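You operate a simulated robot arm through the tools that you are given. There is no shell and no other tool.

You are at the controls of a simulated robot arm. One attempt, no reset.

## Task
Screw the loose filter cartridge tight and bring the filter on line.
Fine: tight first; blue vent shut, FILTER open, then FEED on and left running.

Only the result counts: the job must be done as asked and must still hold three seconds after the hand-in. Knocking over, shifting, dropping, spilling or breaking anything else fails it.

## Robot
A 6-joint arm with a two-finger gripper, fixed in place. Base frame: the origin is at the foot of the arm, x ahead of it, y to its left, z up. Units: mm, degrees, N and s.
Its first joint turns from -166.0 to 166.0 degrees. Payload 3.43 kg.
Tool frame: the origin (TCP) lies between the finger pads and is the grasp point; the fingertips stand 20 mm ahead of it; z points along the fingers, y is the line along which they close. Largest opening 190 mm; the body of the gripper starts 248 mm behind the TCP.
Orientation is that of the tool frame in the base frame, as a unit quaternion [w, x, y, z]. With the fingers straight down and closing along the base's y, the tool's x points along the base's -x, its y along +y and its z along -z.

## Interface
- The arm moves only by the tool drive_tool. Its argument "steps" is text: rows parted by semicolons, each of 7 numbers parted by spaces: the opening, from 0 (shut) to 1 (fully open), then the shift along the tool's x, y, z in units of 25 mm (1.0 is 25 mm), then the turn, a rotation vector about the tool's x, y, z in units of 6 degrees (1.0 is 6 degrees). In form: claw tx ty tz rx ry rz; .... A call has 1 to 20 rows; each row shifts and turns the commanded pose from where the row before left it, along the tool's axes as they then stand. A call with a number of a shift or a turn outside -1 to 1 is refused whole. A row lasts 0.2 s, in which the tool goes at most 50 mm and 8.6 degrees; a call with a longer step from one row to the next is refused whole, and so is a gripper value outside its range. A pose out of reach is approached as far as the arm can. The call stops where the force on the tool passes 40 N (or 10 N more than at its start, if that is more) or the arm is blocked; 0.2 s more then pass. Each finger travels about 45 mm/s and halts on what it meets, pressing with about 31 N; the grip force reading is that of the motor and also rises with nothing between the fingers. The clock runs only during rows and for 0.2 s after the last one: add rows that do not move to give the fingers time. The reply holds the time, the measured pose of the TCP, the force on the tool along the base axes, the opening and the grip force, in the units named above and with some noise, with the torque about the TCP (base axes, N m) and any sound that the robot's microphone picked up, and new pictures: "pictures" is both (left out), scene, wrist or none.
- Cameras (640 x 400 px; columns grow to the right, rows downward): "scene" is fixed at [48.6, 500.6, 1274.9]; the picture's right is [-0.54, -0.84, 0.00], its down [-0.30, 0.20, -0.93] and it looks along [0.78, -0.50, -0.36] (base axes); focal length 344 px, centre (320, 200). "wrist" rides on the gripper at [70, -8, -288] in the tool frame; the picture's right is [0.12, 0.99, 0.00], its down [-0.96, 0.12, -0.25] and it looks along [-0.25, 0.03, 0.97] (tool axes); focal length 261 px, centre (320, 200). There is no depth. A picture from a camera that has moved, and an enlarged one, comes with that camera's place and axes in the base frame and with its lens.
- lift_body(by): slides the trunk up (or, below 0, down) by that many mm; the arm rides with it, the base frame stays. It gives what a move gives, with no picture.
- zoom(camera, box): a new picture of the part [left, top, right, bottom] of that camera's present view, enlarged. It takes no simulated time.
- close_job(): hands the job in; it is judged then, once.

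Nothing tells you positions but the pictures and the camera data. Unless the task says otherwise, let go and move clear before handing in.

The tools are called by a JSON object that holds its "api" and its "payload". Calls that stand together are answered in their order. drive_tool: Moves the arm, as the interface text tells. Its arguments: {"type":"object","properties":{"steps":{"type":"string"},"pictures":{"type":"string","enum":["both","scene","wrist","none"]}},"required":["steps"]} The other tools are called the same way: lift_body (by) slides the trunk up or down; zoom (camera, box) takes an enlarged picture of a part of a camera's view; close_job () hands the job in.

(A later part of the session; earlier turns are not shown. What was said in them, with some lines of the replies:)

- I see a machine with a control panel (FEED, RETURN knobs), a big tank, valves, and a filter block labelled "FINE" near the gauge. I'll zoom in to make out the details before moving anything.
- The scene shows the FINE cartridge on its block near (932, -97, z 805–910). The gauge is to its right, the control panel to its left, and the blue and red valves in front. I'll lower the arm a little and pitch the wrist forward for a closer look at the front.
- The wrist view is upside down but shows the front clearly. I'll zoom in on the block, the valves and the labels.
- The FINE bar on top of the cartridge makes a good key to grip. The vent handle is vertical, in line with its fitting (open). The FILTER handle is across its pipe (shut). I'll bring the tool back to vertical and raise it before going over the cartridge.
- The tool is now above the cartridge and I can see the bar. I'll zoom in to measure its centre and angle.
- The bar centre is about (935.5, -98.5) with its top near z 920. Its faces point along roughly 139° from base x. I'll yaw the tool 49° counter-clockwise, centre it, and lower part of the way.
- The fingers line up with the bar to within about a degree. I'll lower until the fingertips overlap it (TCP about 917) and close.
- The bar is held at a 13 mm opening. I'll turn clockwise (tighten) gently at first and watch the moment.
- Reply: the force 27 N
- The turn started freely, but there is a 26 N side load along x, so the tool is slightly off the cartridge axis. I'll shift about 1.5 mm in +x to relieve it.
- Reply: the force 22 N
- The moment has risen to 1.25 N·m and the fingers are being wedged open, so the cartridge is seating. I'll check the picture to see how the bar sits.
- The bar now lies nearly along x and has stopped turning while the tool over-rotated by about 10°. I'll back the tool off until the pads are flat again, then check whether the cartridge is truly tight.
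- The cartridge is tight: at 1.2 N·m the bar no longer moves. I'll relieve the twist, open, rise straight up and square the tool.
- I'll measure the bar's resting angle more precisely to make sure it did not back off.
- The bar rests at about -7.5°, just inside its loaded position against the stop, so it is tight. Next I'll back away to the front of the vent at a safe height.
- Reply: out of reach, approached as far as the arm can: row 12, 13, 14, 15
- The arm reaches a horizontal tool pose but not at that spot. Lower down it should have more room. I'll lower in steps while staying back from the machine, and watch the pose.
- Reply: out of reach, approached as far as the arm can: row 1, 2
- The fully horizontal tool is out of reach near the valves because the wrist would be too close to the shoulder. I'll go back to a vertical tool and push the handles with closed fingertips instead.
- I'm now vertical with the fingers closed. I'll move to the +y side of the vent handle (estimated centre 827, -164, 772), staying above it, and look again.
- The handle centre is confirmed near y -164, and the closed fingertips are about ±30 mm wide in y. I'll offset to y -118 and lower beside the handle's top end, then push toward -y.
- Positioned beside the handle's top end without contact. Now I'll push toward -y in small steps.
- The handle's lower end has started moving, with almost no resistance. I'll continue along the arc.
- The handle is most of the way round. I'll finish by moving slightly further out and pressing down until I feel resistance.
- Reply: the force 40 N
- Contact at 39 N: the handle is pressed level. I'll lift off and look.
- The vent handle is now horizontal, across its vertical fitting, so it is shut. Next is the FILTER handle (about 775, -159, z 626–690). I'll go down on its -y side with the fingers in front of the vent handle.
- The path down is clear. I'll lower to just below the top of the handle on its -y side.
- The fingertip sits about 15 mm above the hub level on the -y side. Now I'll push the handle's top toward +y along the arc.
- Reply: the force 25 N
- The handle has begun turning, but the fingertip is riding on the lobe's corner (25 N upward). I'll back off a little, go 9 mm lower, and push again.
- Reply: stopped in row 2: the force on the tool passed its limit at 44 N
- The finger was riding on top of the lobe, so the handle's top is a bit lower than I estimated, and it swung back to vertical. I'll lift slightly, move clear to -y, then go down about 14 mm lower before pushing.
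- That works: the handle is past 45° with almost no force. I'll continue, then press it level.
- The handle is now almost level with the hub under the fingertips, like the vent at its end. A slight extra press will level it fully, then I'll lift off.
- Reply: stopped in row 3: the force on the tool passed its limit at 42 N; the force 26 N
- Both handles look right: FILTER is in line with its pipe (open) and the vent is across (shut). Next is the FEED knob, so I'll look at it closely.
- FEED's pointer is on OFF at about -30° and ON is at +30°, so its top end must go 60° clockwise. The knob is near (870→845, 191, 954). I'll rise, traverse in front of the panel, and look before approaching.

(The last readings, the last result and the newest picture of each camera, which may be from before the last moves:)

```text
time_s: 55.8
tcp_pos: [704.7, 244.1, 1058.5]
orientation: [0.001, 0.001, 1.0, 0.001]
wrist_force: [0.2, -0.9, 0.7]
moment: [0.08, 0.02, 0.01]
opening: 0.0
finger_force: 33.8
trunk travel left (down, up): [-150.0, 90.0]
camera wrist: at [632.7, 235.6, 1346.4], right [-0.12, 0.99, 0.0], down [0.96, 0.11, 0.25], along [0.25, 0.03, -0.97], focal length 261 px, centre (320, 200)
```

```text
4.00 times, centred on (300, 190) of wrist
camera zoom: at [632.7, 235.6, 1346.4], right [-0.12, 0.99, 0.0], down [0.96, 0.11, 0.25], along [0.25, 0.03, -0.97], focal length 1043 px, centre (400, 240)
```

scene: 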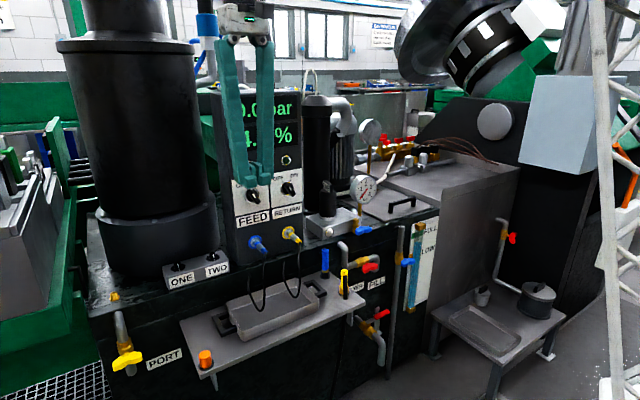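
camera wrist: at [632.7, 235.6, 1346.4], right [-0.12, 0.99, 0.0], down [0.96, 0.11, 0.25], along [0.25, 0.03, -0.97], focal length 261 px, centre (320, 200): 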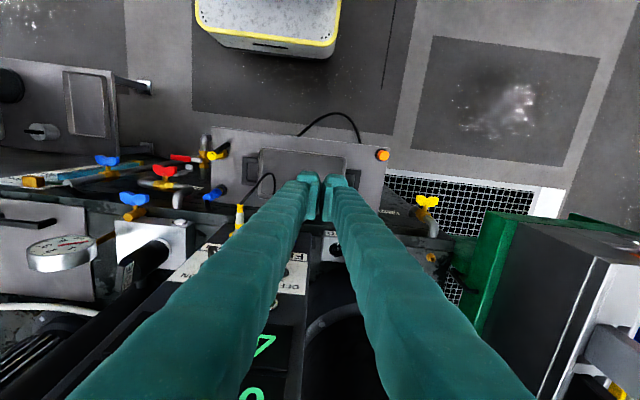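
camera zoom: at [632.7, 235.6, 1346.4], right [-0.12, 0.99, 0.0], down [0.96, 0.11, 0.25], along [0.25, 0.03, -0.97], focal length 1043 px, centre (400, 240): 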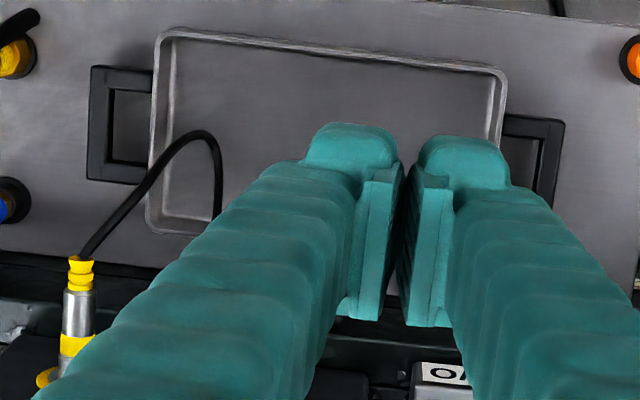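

The way forward is clear. I'll advance to x about 832, in front of the panel and left of the FEED knob, then lower to just above it.

{"api": "drive_tool", "payload": {"steps": "0 -1 0 0 0 0 0;0 -1 0 0 0 0 0;0 -1 0 0 0 0 0;0 -1 0 0 0 0 0;0 -1 0 0 0 0 0;0 0 0 0.8 0 0 0;0 0 0 0.8 0 0 0;0 0 0 0 0 0 0"}}

{"api": "zoom", "payload": {"camera": "scene", "box": [222, 155, 302, 205]}}

{"api": "zoom", "payload": {"camera": "wrist", "box": [240, 150, 400, 250]}}

```text
time_s: 57.6
tcp_pos: [827.6, 244.1, 1020.3]
orientation: [0.002, 0.0, 1.0, 0.0]
wrist_force: [0.1, -0.8, -0.2]
moment: [0.0, 0.01, 0.03]
opening: 0.0
finger_force: 34.2
trunk travel left (down, up): [-150.0, 90.0]
camera wrist: at [756.9, 236.3, 1307.8], right [-0.12, 0.99, 0.0], down [0.96, 0.11, 0.25], along [0.25, 0.03, -0.97], focal length 261 px, centre (320, 200)
```

scene: 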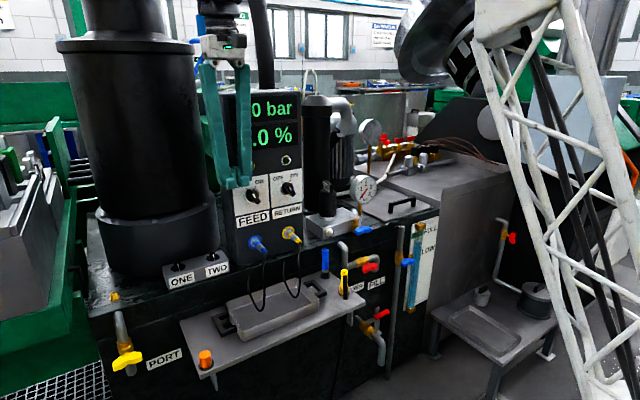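
wrist: 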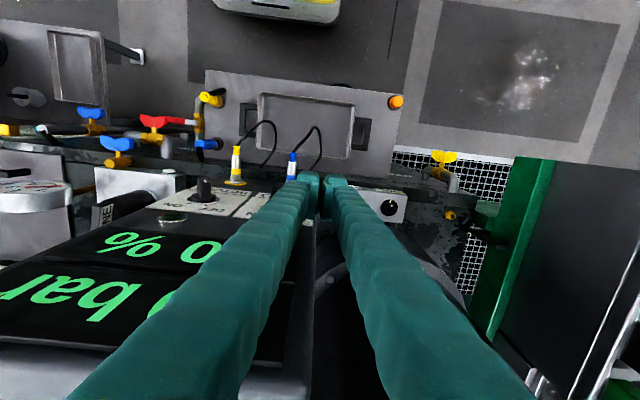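

```text
8.00 times, centred on (262, 180) of scene
camera zoom: at [48.6, 500.6, 1274.9], right [-0.54, -0.84, 0.0], down [-0.3, 0.2, -0.93], along [0.78, -0.5, -0.36], focal length 2750 px, centre (784, 360)
```

zoom: 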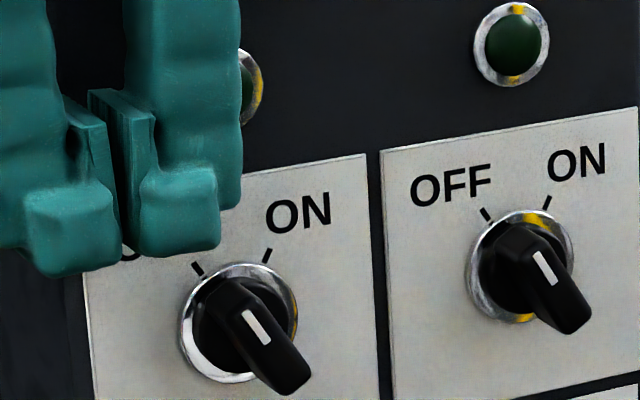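

```text
4.00 times, centred on (320, 200) of wrist
camera zoom: at [756.9, 236.3, 1307.8], right [-0.12, 0.99, 0.0], down [0.96, 0.11, 0.25], along [0.25, 0.03, -0.97], focal length 1043 px, centre (320, 200)
```

zoom: 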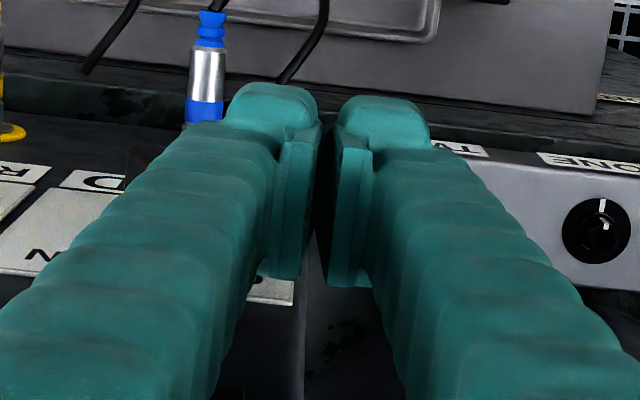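

{"api": "drive_tool", "payload": {"steps": "0 0 0 0.5 0 0 0;0 0 0 0.5 0 0 0;0 0 0 0.5 0 0 0;0 0 0 0 0 0 0"}}

{"api": "zoom", "payload": {"camera": "scene", "box": [222, 165, 302, 215]}}

{"api": "zoom", "payload": {"camera": "wrist", "box": [240, 150, 400, 250]}}

```text
time_s: 58.6
tcp_pos: [828.0, 246.3, 982.1]
orientation: [0.002, 0.0, 1.0, 0.0]
wrist_force: [0.9, -0.6, -0.4]
moment: [-0.03, -0.01, 0.0]
opening: 0.1
finger_force: 34.5
trunk travel left (down, up): [-150.0, 90.0]
camera wrist: at [757.0, 237.6, 1270.5], right [-0.12, 0.99, 0.0], down [0.96, 0.11, 0.25], along [0.25, 0.03, -0.97], focal length 261 px, centre (320, 200)
```

scene: 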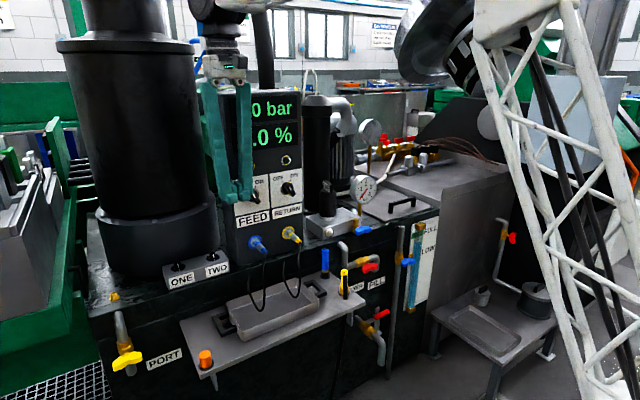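
wrist: 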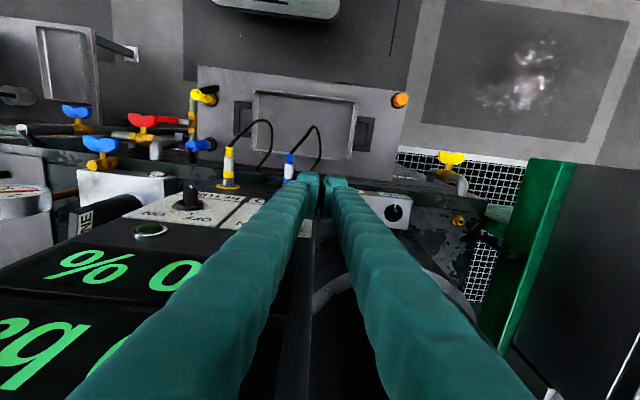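

```text
8.00 times, centred on (262, 190) of scene
camera zoom: at [48.6, 500.6, 1274.9], right [-0.54, -0.84, 0.0], down [-0.3, 0.2, -0.93], along [0.78, -0.5, -0.36], focal length 2750 px, centre (784, 280)
```

zoom: 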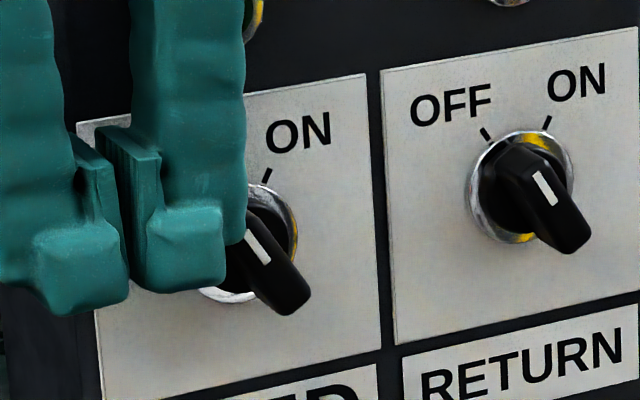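

```text
4.00 times, centred on (320, 200) of wrist
camera zoom: at [757.0, 237.6, 1270.5], right [-0.12, 0.99, 0.0], down [0.96, 0.11, 0.25], along [0.25, 0.03, -0.97], focal length 1043 px, centre (320, 200)
```

zoom: 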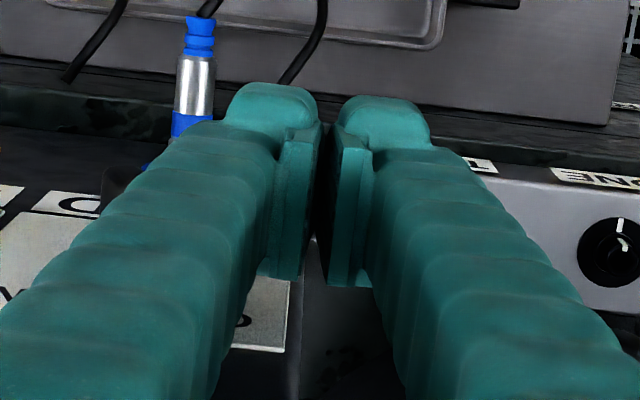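

The fingertip is beside the knob's top-left end. I'll push toward -y in small steps and watch the force and the view.

{"api": "drive_tool", "payload": {"steps": "0 0 -0.16 0 0 0 0;0 0 -0.16 0 0 0 0;0 0 -0.16 0 0 0 0;0 0 0 0 0 0 0", "pictures": "scene"}}

{"api": "zoom", "payload": {"camera": "scene", "box": [222, 165, 302, 215]}}

```text
time_s: 59.6
tcp_pos: [829.0, 232.3, 982.4]
orientation: [0.0, 0.0, 1.0, 0.0]
wrist_force: [0.6, 0.3, -1.3]
moment: [0.07, 0.01, -0.01]
opening: 0.0
finger_force: 34.6
trunk travel left (down, up): [-150.0, 90.0]
```

scene: 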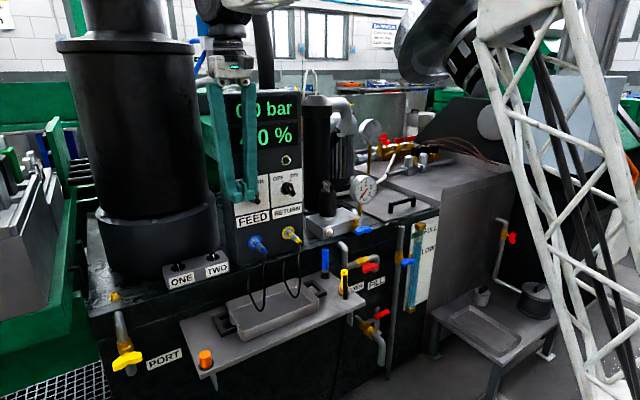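

```text
8.00 times, centred on (262, 190) of scene
camera zoom: at [48.6, 500.6, 1274.9], right [-0.54, -0.84, 0.0], down [-0.3, 0.2, -0.93], along [0.78, -0.5, -0.36], focal length 2750 px, centre (784, 280)
```

zoom: 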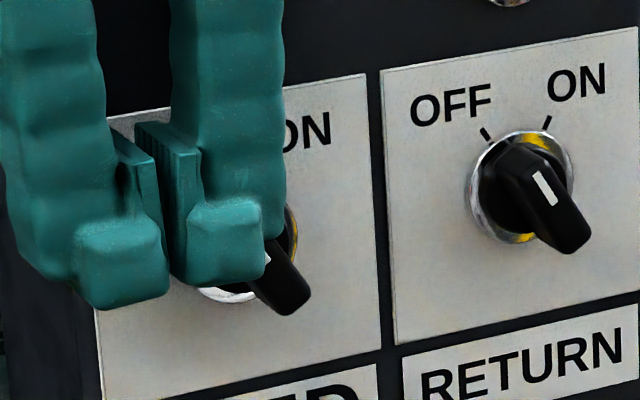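

{"api": "drive_tool", "payload": {"steps": "0 0 -0.12 0 0 0 0;0 0 -0.12 0 0 0 0;0 0 0 0 0 0 0", "pictures": "none"}}

{"api": "zoom", "payload": {"camera": "scene", "box": [222, 165, 302, 215]}}

```text
time_s: 60.4
tcp_pos: [829.8, 227.2, 982.0]
orientation: [0.002, 0.0, 1.0, 0.001]
wrist_force: [-0.1, 6.5, 2.6]
moment: [0.05, 0.04, 0.16]
opening: 0.0
finger_force: 34.6
trunk travel left (down, up): [-150.0, 90.0]
```

```text
8.00 times, centred on (262, 190) of scene
camera zoom: at [48.6, 500.6, 1274.9], right [-0.54, -0.84, 0.0], down [-0.3, 0.2, -0.93], along [0.78, -0.5, -0.36], focal length 2750 px, centre (784, 280)
```

zoom: 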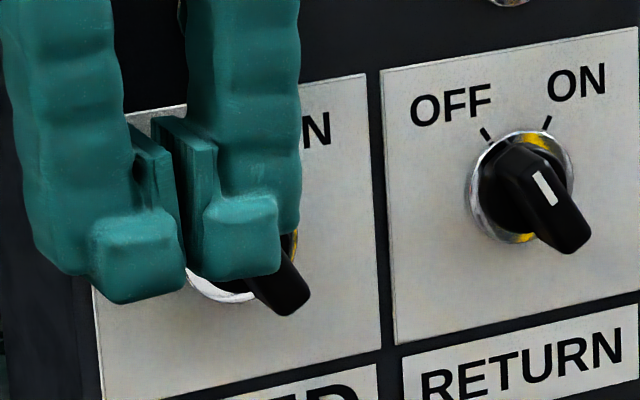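

Contact: 6.5 N about 25 mm ahead of the tool centre, right on the knob. I'll keep pushing gently.

{"api": "drive_tool", "payload": {"steps": "0 0 -0.12 0 0 0 0;0 0 -0.12 0 0 0 0;0 0 0 0 0 0 0", "pictures": "none"}}

{"api": "zoom", "payload": {"camera": "scene", "box": [222, 165, 302, 215]}}

```text
time_s: 61.1
tcp_pos: [831.5, 214.7, 984.5]
orientation: [0.003, 0.004, 1.0, 0.002]
wrist_force: [0.0, 0.1, 0.7]
moment: [-0.06, -0.01, 0.03]
opening: 0.0
finger_force: 35.0
trunk travel left (down, up): [-150.0, 90.0]
stopped in row 3: the force on the tool passed its limit at 43 N (the readings are from after the stop); the commanded pose is now the measured one
```

```text
8.00 times, centred on (262, 190) of scene
camera zoom: at [48.6, 500.6, 1274.9], right [-0.54, -0.84, 0.0], down [-0.3, 0.2, -0.93], along [0.78, -0.5, -0.36], focal length 2750 px, centre (784, 280)
```

zoom: 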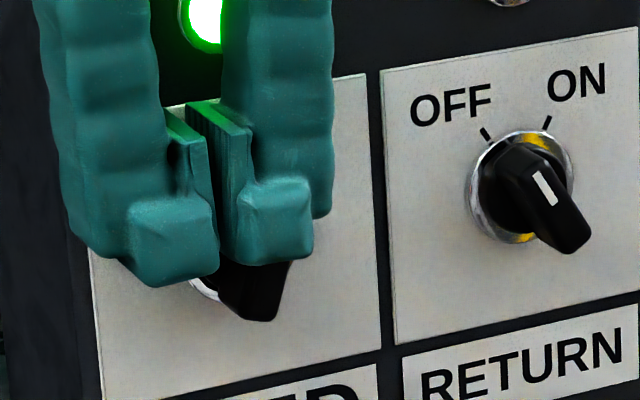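

The knob snapped over and the FEED lamp is lit green. I'll move away from the knob (+y), then back from the panel, and check everything.

{"api": "drive_tool", "payload": {"steps": "0 0 0.3 0 0 0 0;0 0.8 0.3 0 0 0 0;0 1 0 0 0 0 0;0 1 0 0 0 0 0;0 1 0 -0.5 0 0 0;0 1 0 -1 0 0 0;0 0 0.5 -1 0 0 0;0 0 1 -1 0 0 0;0 0 1 -1 0 0 0;0 0 1 0 0 0 0;0 0 1 0 0 0 0"}}

{"api": "zoom", "payload": {"camera": "scene", "box": [210, 85, 322, 155]}}

{"api": "zoom", "payload": {"camera": "scene", "box": [222, 155, 318, 215]}}

{"api": "zoom", "payload": {"camera": "scene", "box": [300, 160, 412, 230]}}

{"api": "zoom", "payload": {"camera": "scene", "box": [310, 215, 422, 285]}}

```text
time_s: 63.5
tcp_pos: [710.6, 347.5, 1096.1]
orientation: [0.003, 0.001, 1.0, 0.002]
wrist_force: [-0.7, -1.5, -0.1]
moment: [0.11, -0.04, -0.02]
opening: 0.0
finger_force: 34.2
trunk travel left (down, up): [-150.0, 90.0]
camera wrist: at [637.3, 338.6, 1383.1], right [-0.12, 0.99, 0.0], down [0.96, 0.11, 0.25], along [0.25, 0.03, -0.97], focal length 261 px, centre (320, 200)
```

scene: 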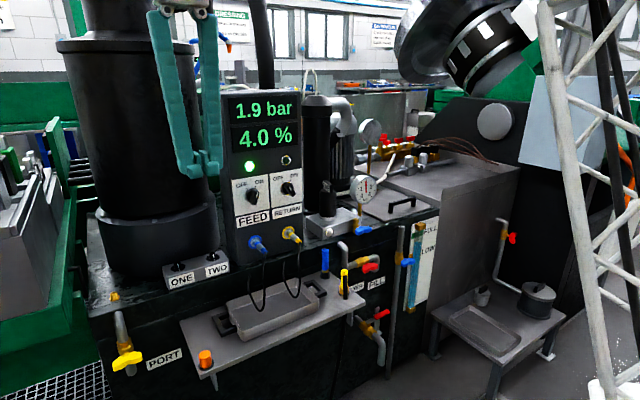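
wrist: 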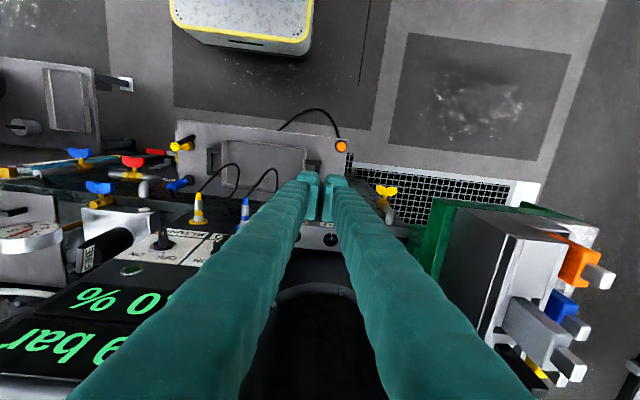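

```text
5.71 times, centred on (266, 120) of scene
camera zoom: at [48.6, 500.6, 1274.9], right [-0.54, -0.84, 0.0], down [-0.3, 0.2, -0.93], along [0.78, -0.5, -0.36], focal length 1964 px, centre (629, 657)
```

zoom: 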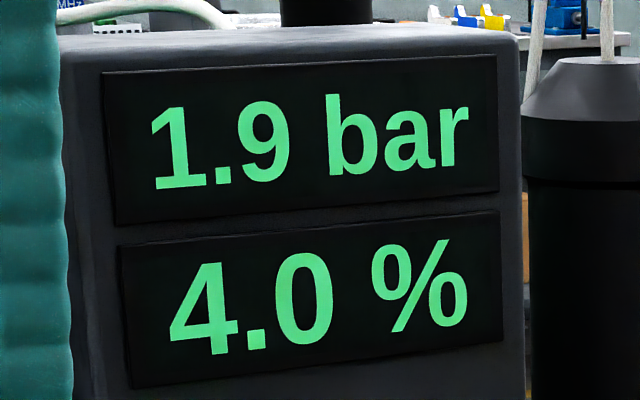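

```text
6.67 times, centred on (270, 185) of scene
camera zoom: at [48.6, 500.6, 1274.9], right [-0.54, -0.84, 0.0], down [-0.3, 0.2, -0.93], along [0.78, -0.5, -0.36], focal length 2292 px, centre (653, 300)
```

zoom: 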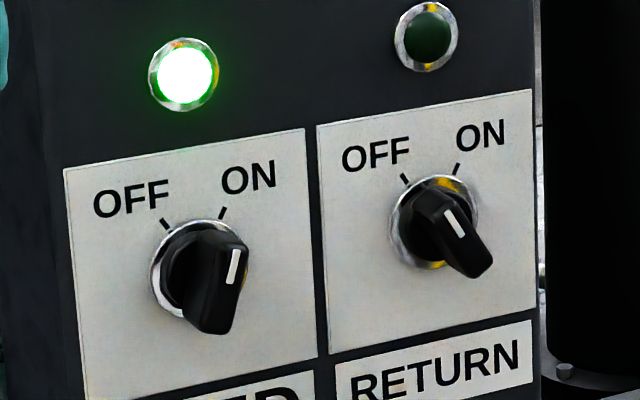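

```text
5.71 times, centred on (356, 195) of scene
camera zoom: at [48.6, 500.6, 1274.9], right [-0.54, -0.84, 0.0], down [-0.3, 0.2, -0.93], along [0.78, -0.5, -0.36], focal length 1964 px, centre (114, 229)
```

zoom: 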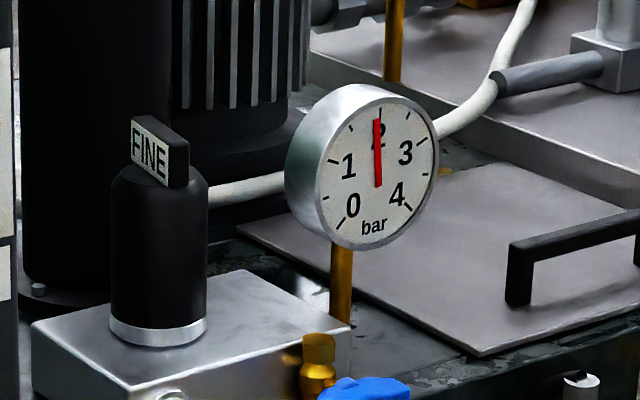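

```text
5.71 times, centred on (366, 250) of scene
camera zoom: at [48.6, 500.6, 1274.9], right [-0.54, -0.84, 0.0], down [-0.3, 0.2, -0.93], along [0.78, -0.5, -0.36], focal length 1964 px, centre (57, -86)
```

zoom: 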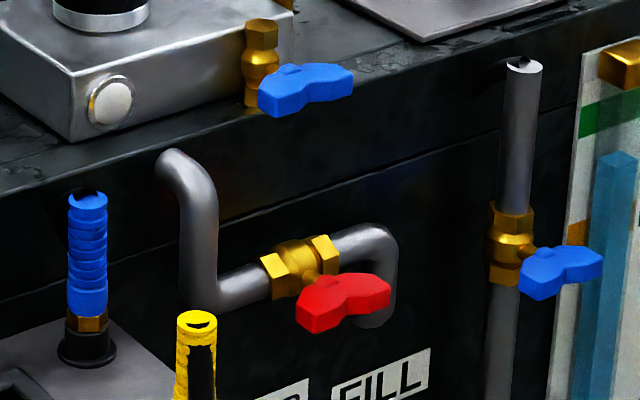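

FEED is on with the lamp lit, and pressure reads 1.9 bar on the display and about 2 on the gauge. I'll wait a few seconds to confirm it holds and nothing leaks.

{"api": "drive_tool", "payload": {"steps": "0.3 0 0 0 0 0 0;0.3 0 0 0 0 0 0;0.3 0 0 0 0 0 0;0.3 0 0 0 0 0 0;0.3 0 0 0 0 0 0;0.3 0 0 0 0 0 0;0.3 0 0 0 0 0 0;0.3 0 0 0 0 0 0;0.3 0 0 0 0 0 0;0.3 0 0 0 0 0 0;0.3 0 0 0 0 0 0;0.3 0 0 0 0 0 0;0.3 0 0 0 0 0 0;0.3 0 0 0 0 0 0;0.3 0 0 0 0 0 0;0.3 0 0 0 0 0 0"}}

{"api": "zoom", "payload": {"camera": "scene", "box": [300, 160, 412, 230]}}

{"api": "zoom", "payload": {"camera": "scene", "box": [310, 215, 422, 285]}}

{"api": "zoom", "payload": {"camera": "scene", "box": [210, 85, 322, 155]}}

```text
time_s: 66.9
tcp_pos: [710.6, 347.7, 1095.9]
orientation: [0.003, 0.001, 1.0, 0.002]
wrist_force: [0.0, -0.4, 0.8]
moment: [0.01, -0.03, -0.01]
opening: 57.0
finger_force: 0.0
trunk travel left (down, up): [-150.0, 90.0]
camera wrist: at [637.4, 338.7, 1382.9], right [-0.12, 0.99, 0.0], down [0.96, 0.11, 0.25], along [0.25, 0.03, -0.97], focal length 261 px, centre (320, 200)
```

scene: 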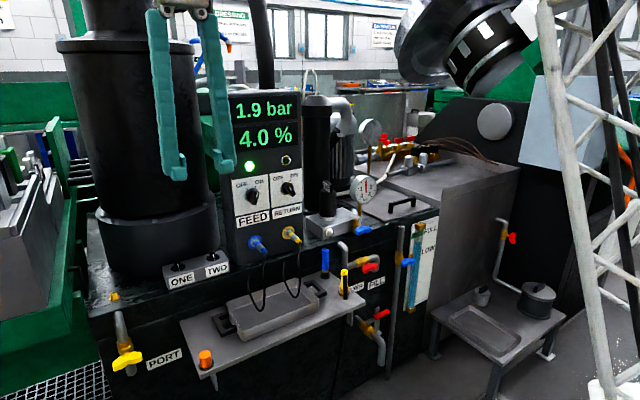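
wrist: 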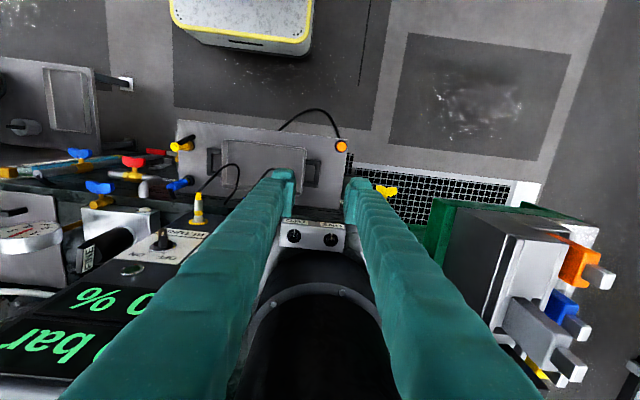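

```text
5.71 times, centred on (356, 195) of scene
camera zoom: at [48.6, 500.6, 1274.9], right [-0.54, -0.84, 0.0], down [-0.3, 0.2, -0.93], along [0.78, -0.5, -0.36], focal length 1964 px, centre (114, 229)
```

zoom: 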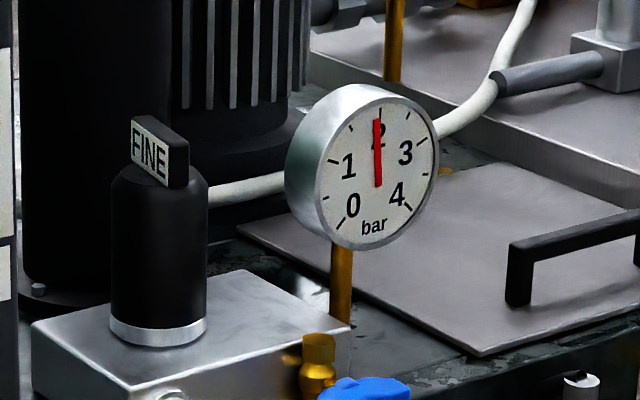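

```text
5.71 times, centred on (366, 250) of scene
camera zoom: at [48.6, 500.6, 1274.9], right [-0.54, -0.84, 0.0], down [-0.3, 0.2, -0.93], along [0.78, -0.5, -0.36], focal length 1964 px, centre (57, -86)
```

zoom: 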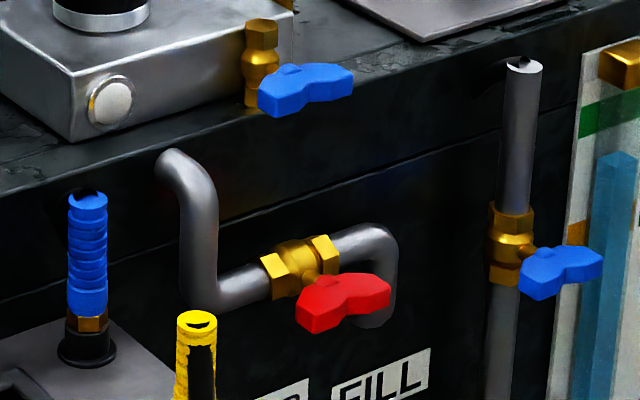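

```text
5.71 times, centred on (266, 120) of scene
camera zoom: at [48.6, 500.6, 1274.9], right [-0.54, -0.84, 0.0], down [-0.3, 0.2, -0.93], along [0.78, -0.5, -0.36], focal length 1964 px, centre (629, 657)
```

zoom: 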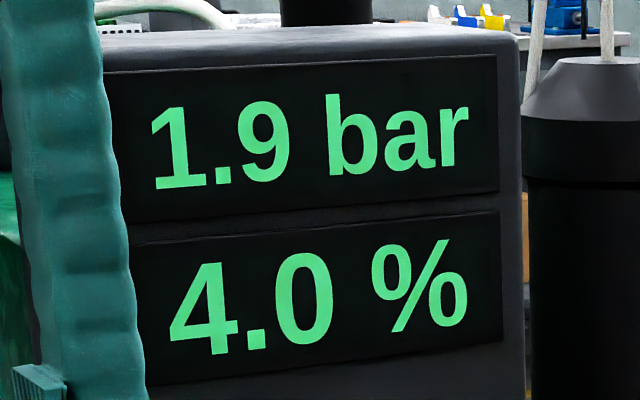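

Pressure holds steady at 1.9 bar with no leak at the cartridge or the vent. The cartridge is tight, the vent shut, FILTER open and FEED running, and the gripper is clear of everything, so I'm handing in.

{"api": "close_job", "payload": {}}

```text
The job is handed in.
```

The filter is on line: the display held at 1.9 bar for over three seconds before I handed in, the gauge agreed at about 2 bar, and I saw no leaks.

- **Cartridge:** I turned the FINE cartridge about 57° clockwise, until it stopped moving at about 1.2 N·m, which is about as much as this gripper can apply.
- **Vent:** The blue vent on the filter block is shut, with its handle across the fitting.
- **FILTER:** The red valve above the FILTER label is open, with its handle in line with the pipe. My first push slipped and the handle swung back; the second took it all the way.
- **FEED:** The switch is at ON, its lamp is green, and I left it running. RETURN is still off.

I didn't touch the blue valve on the open-topped pipe beside the level gauge, which I took to be the fill line. Nothing was knocked over or spilled that I could see, and the gripper was clear of the machine at hand-in.
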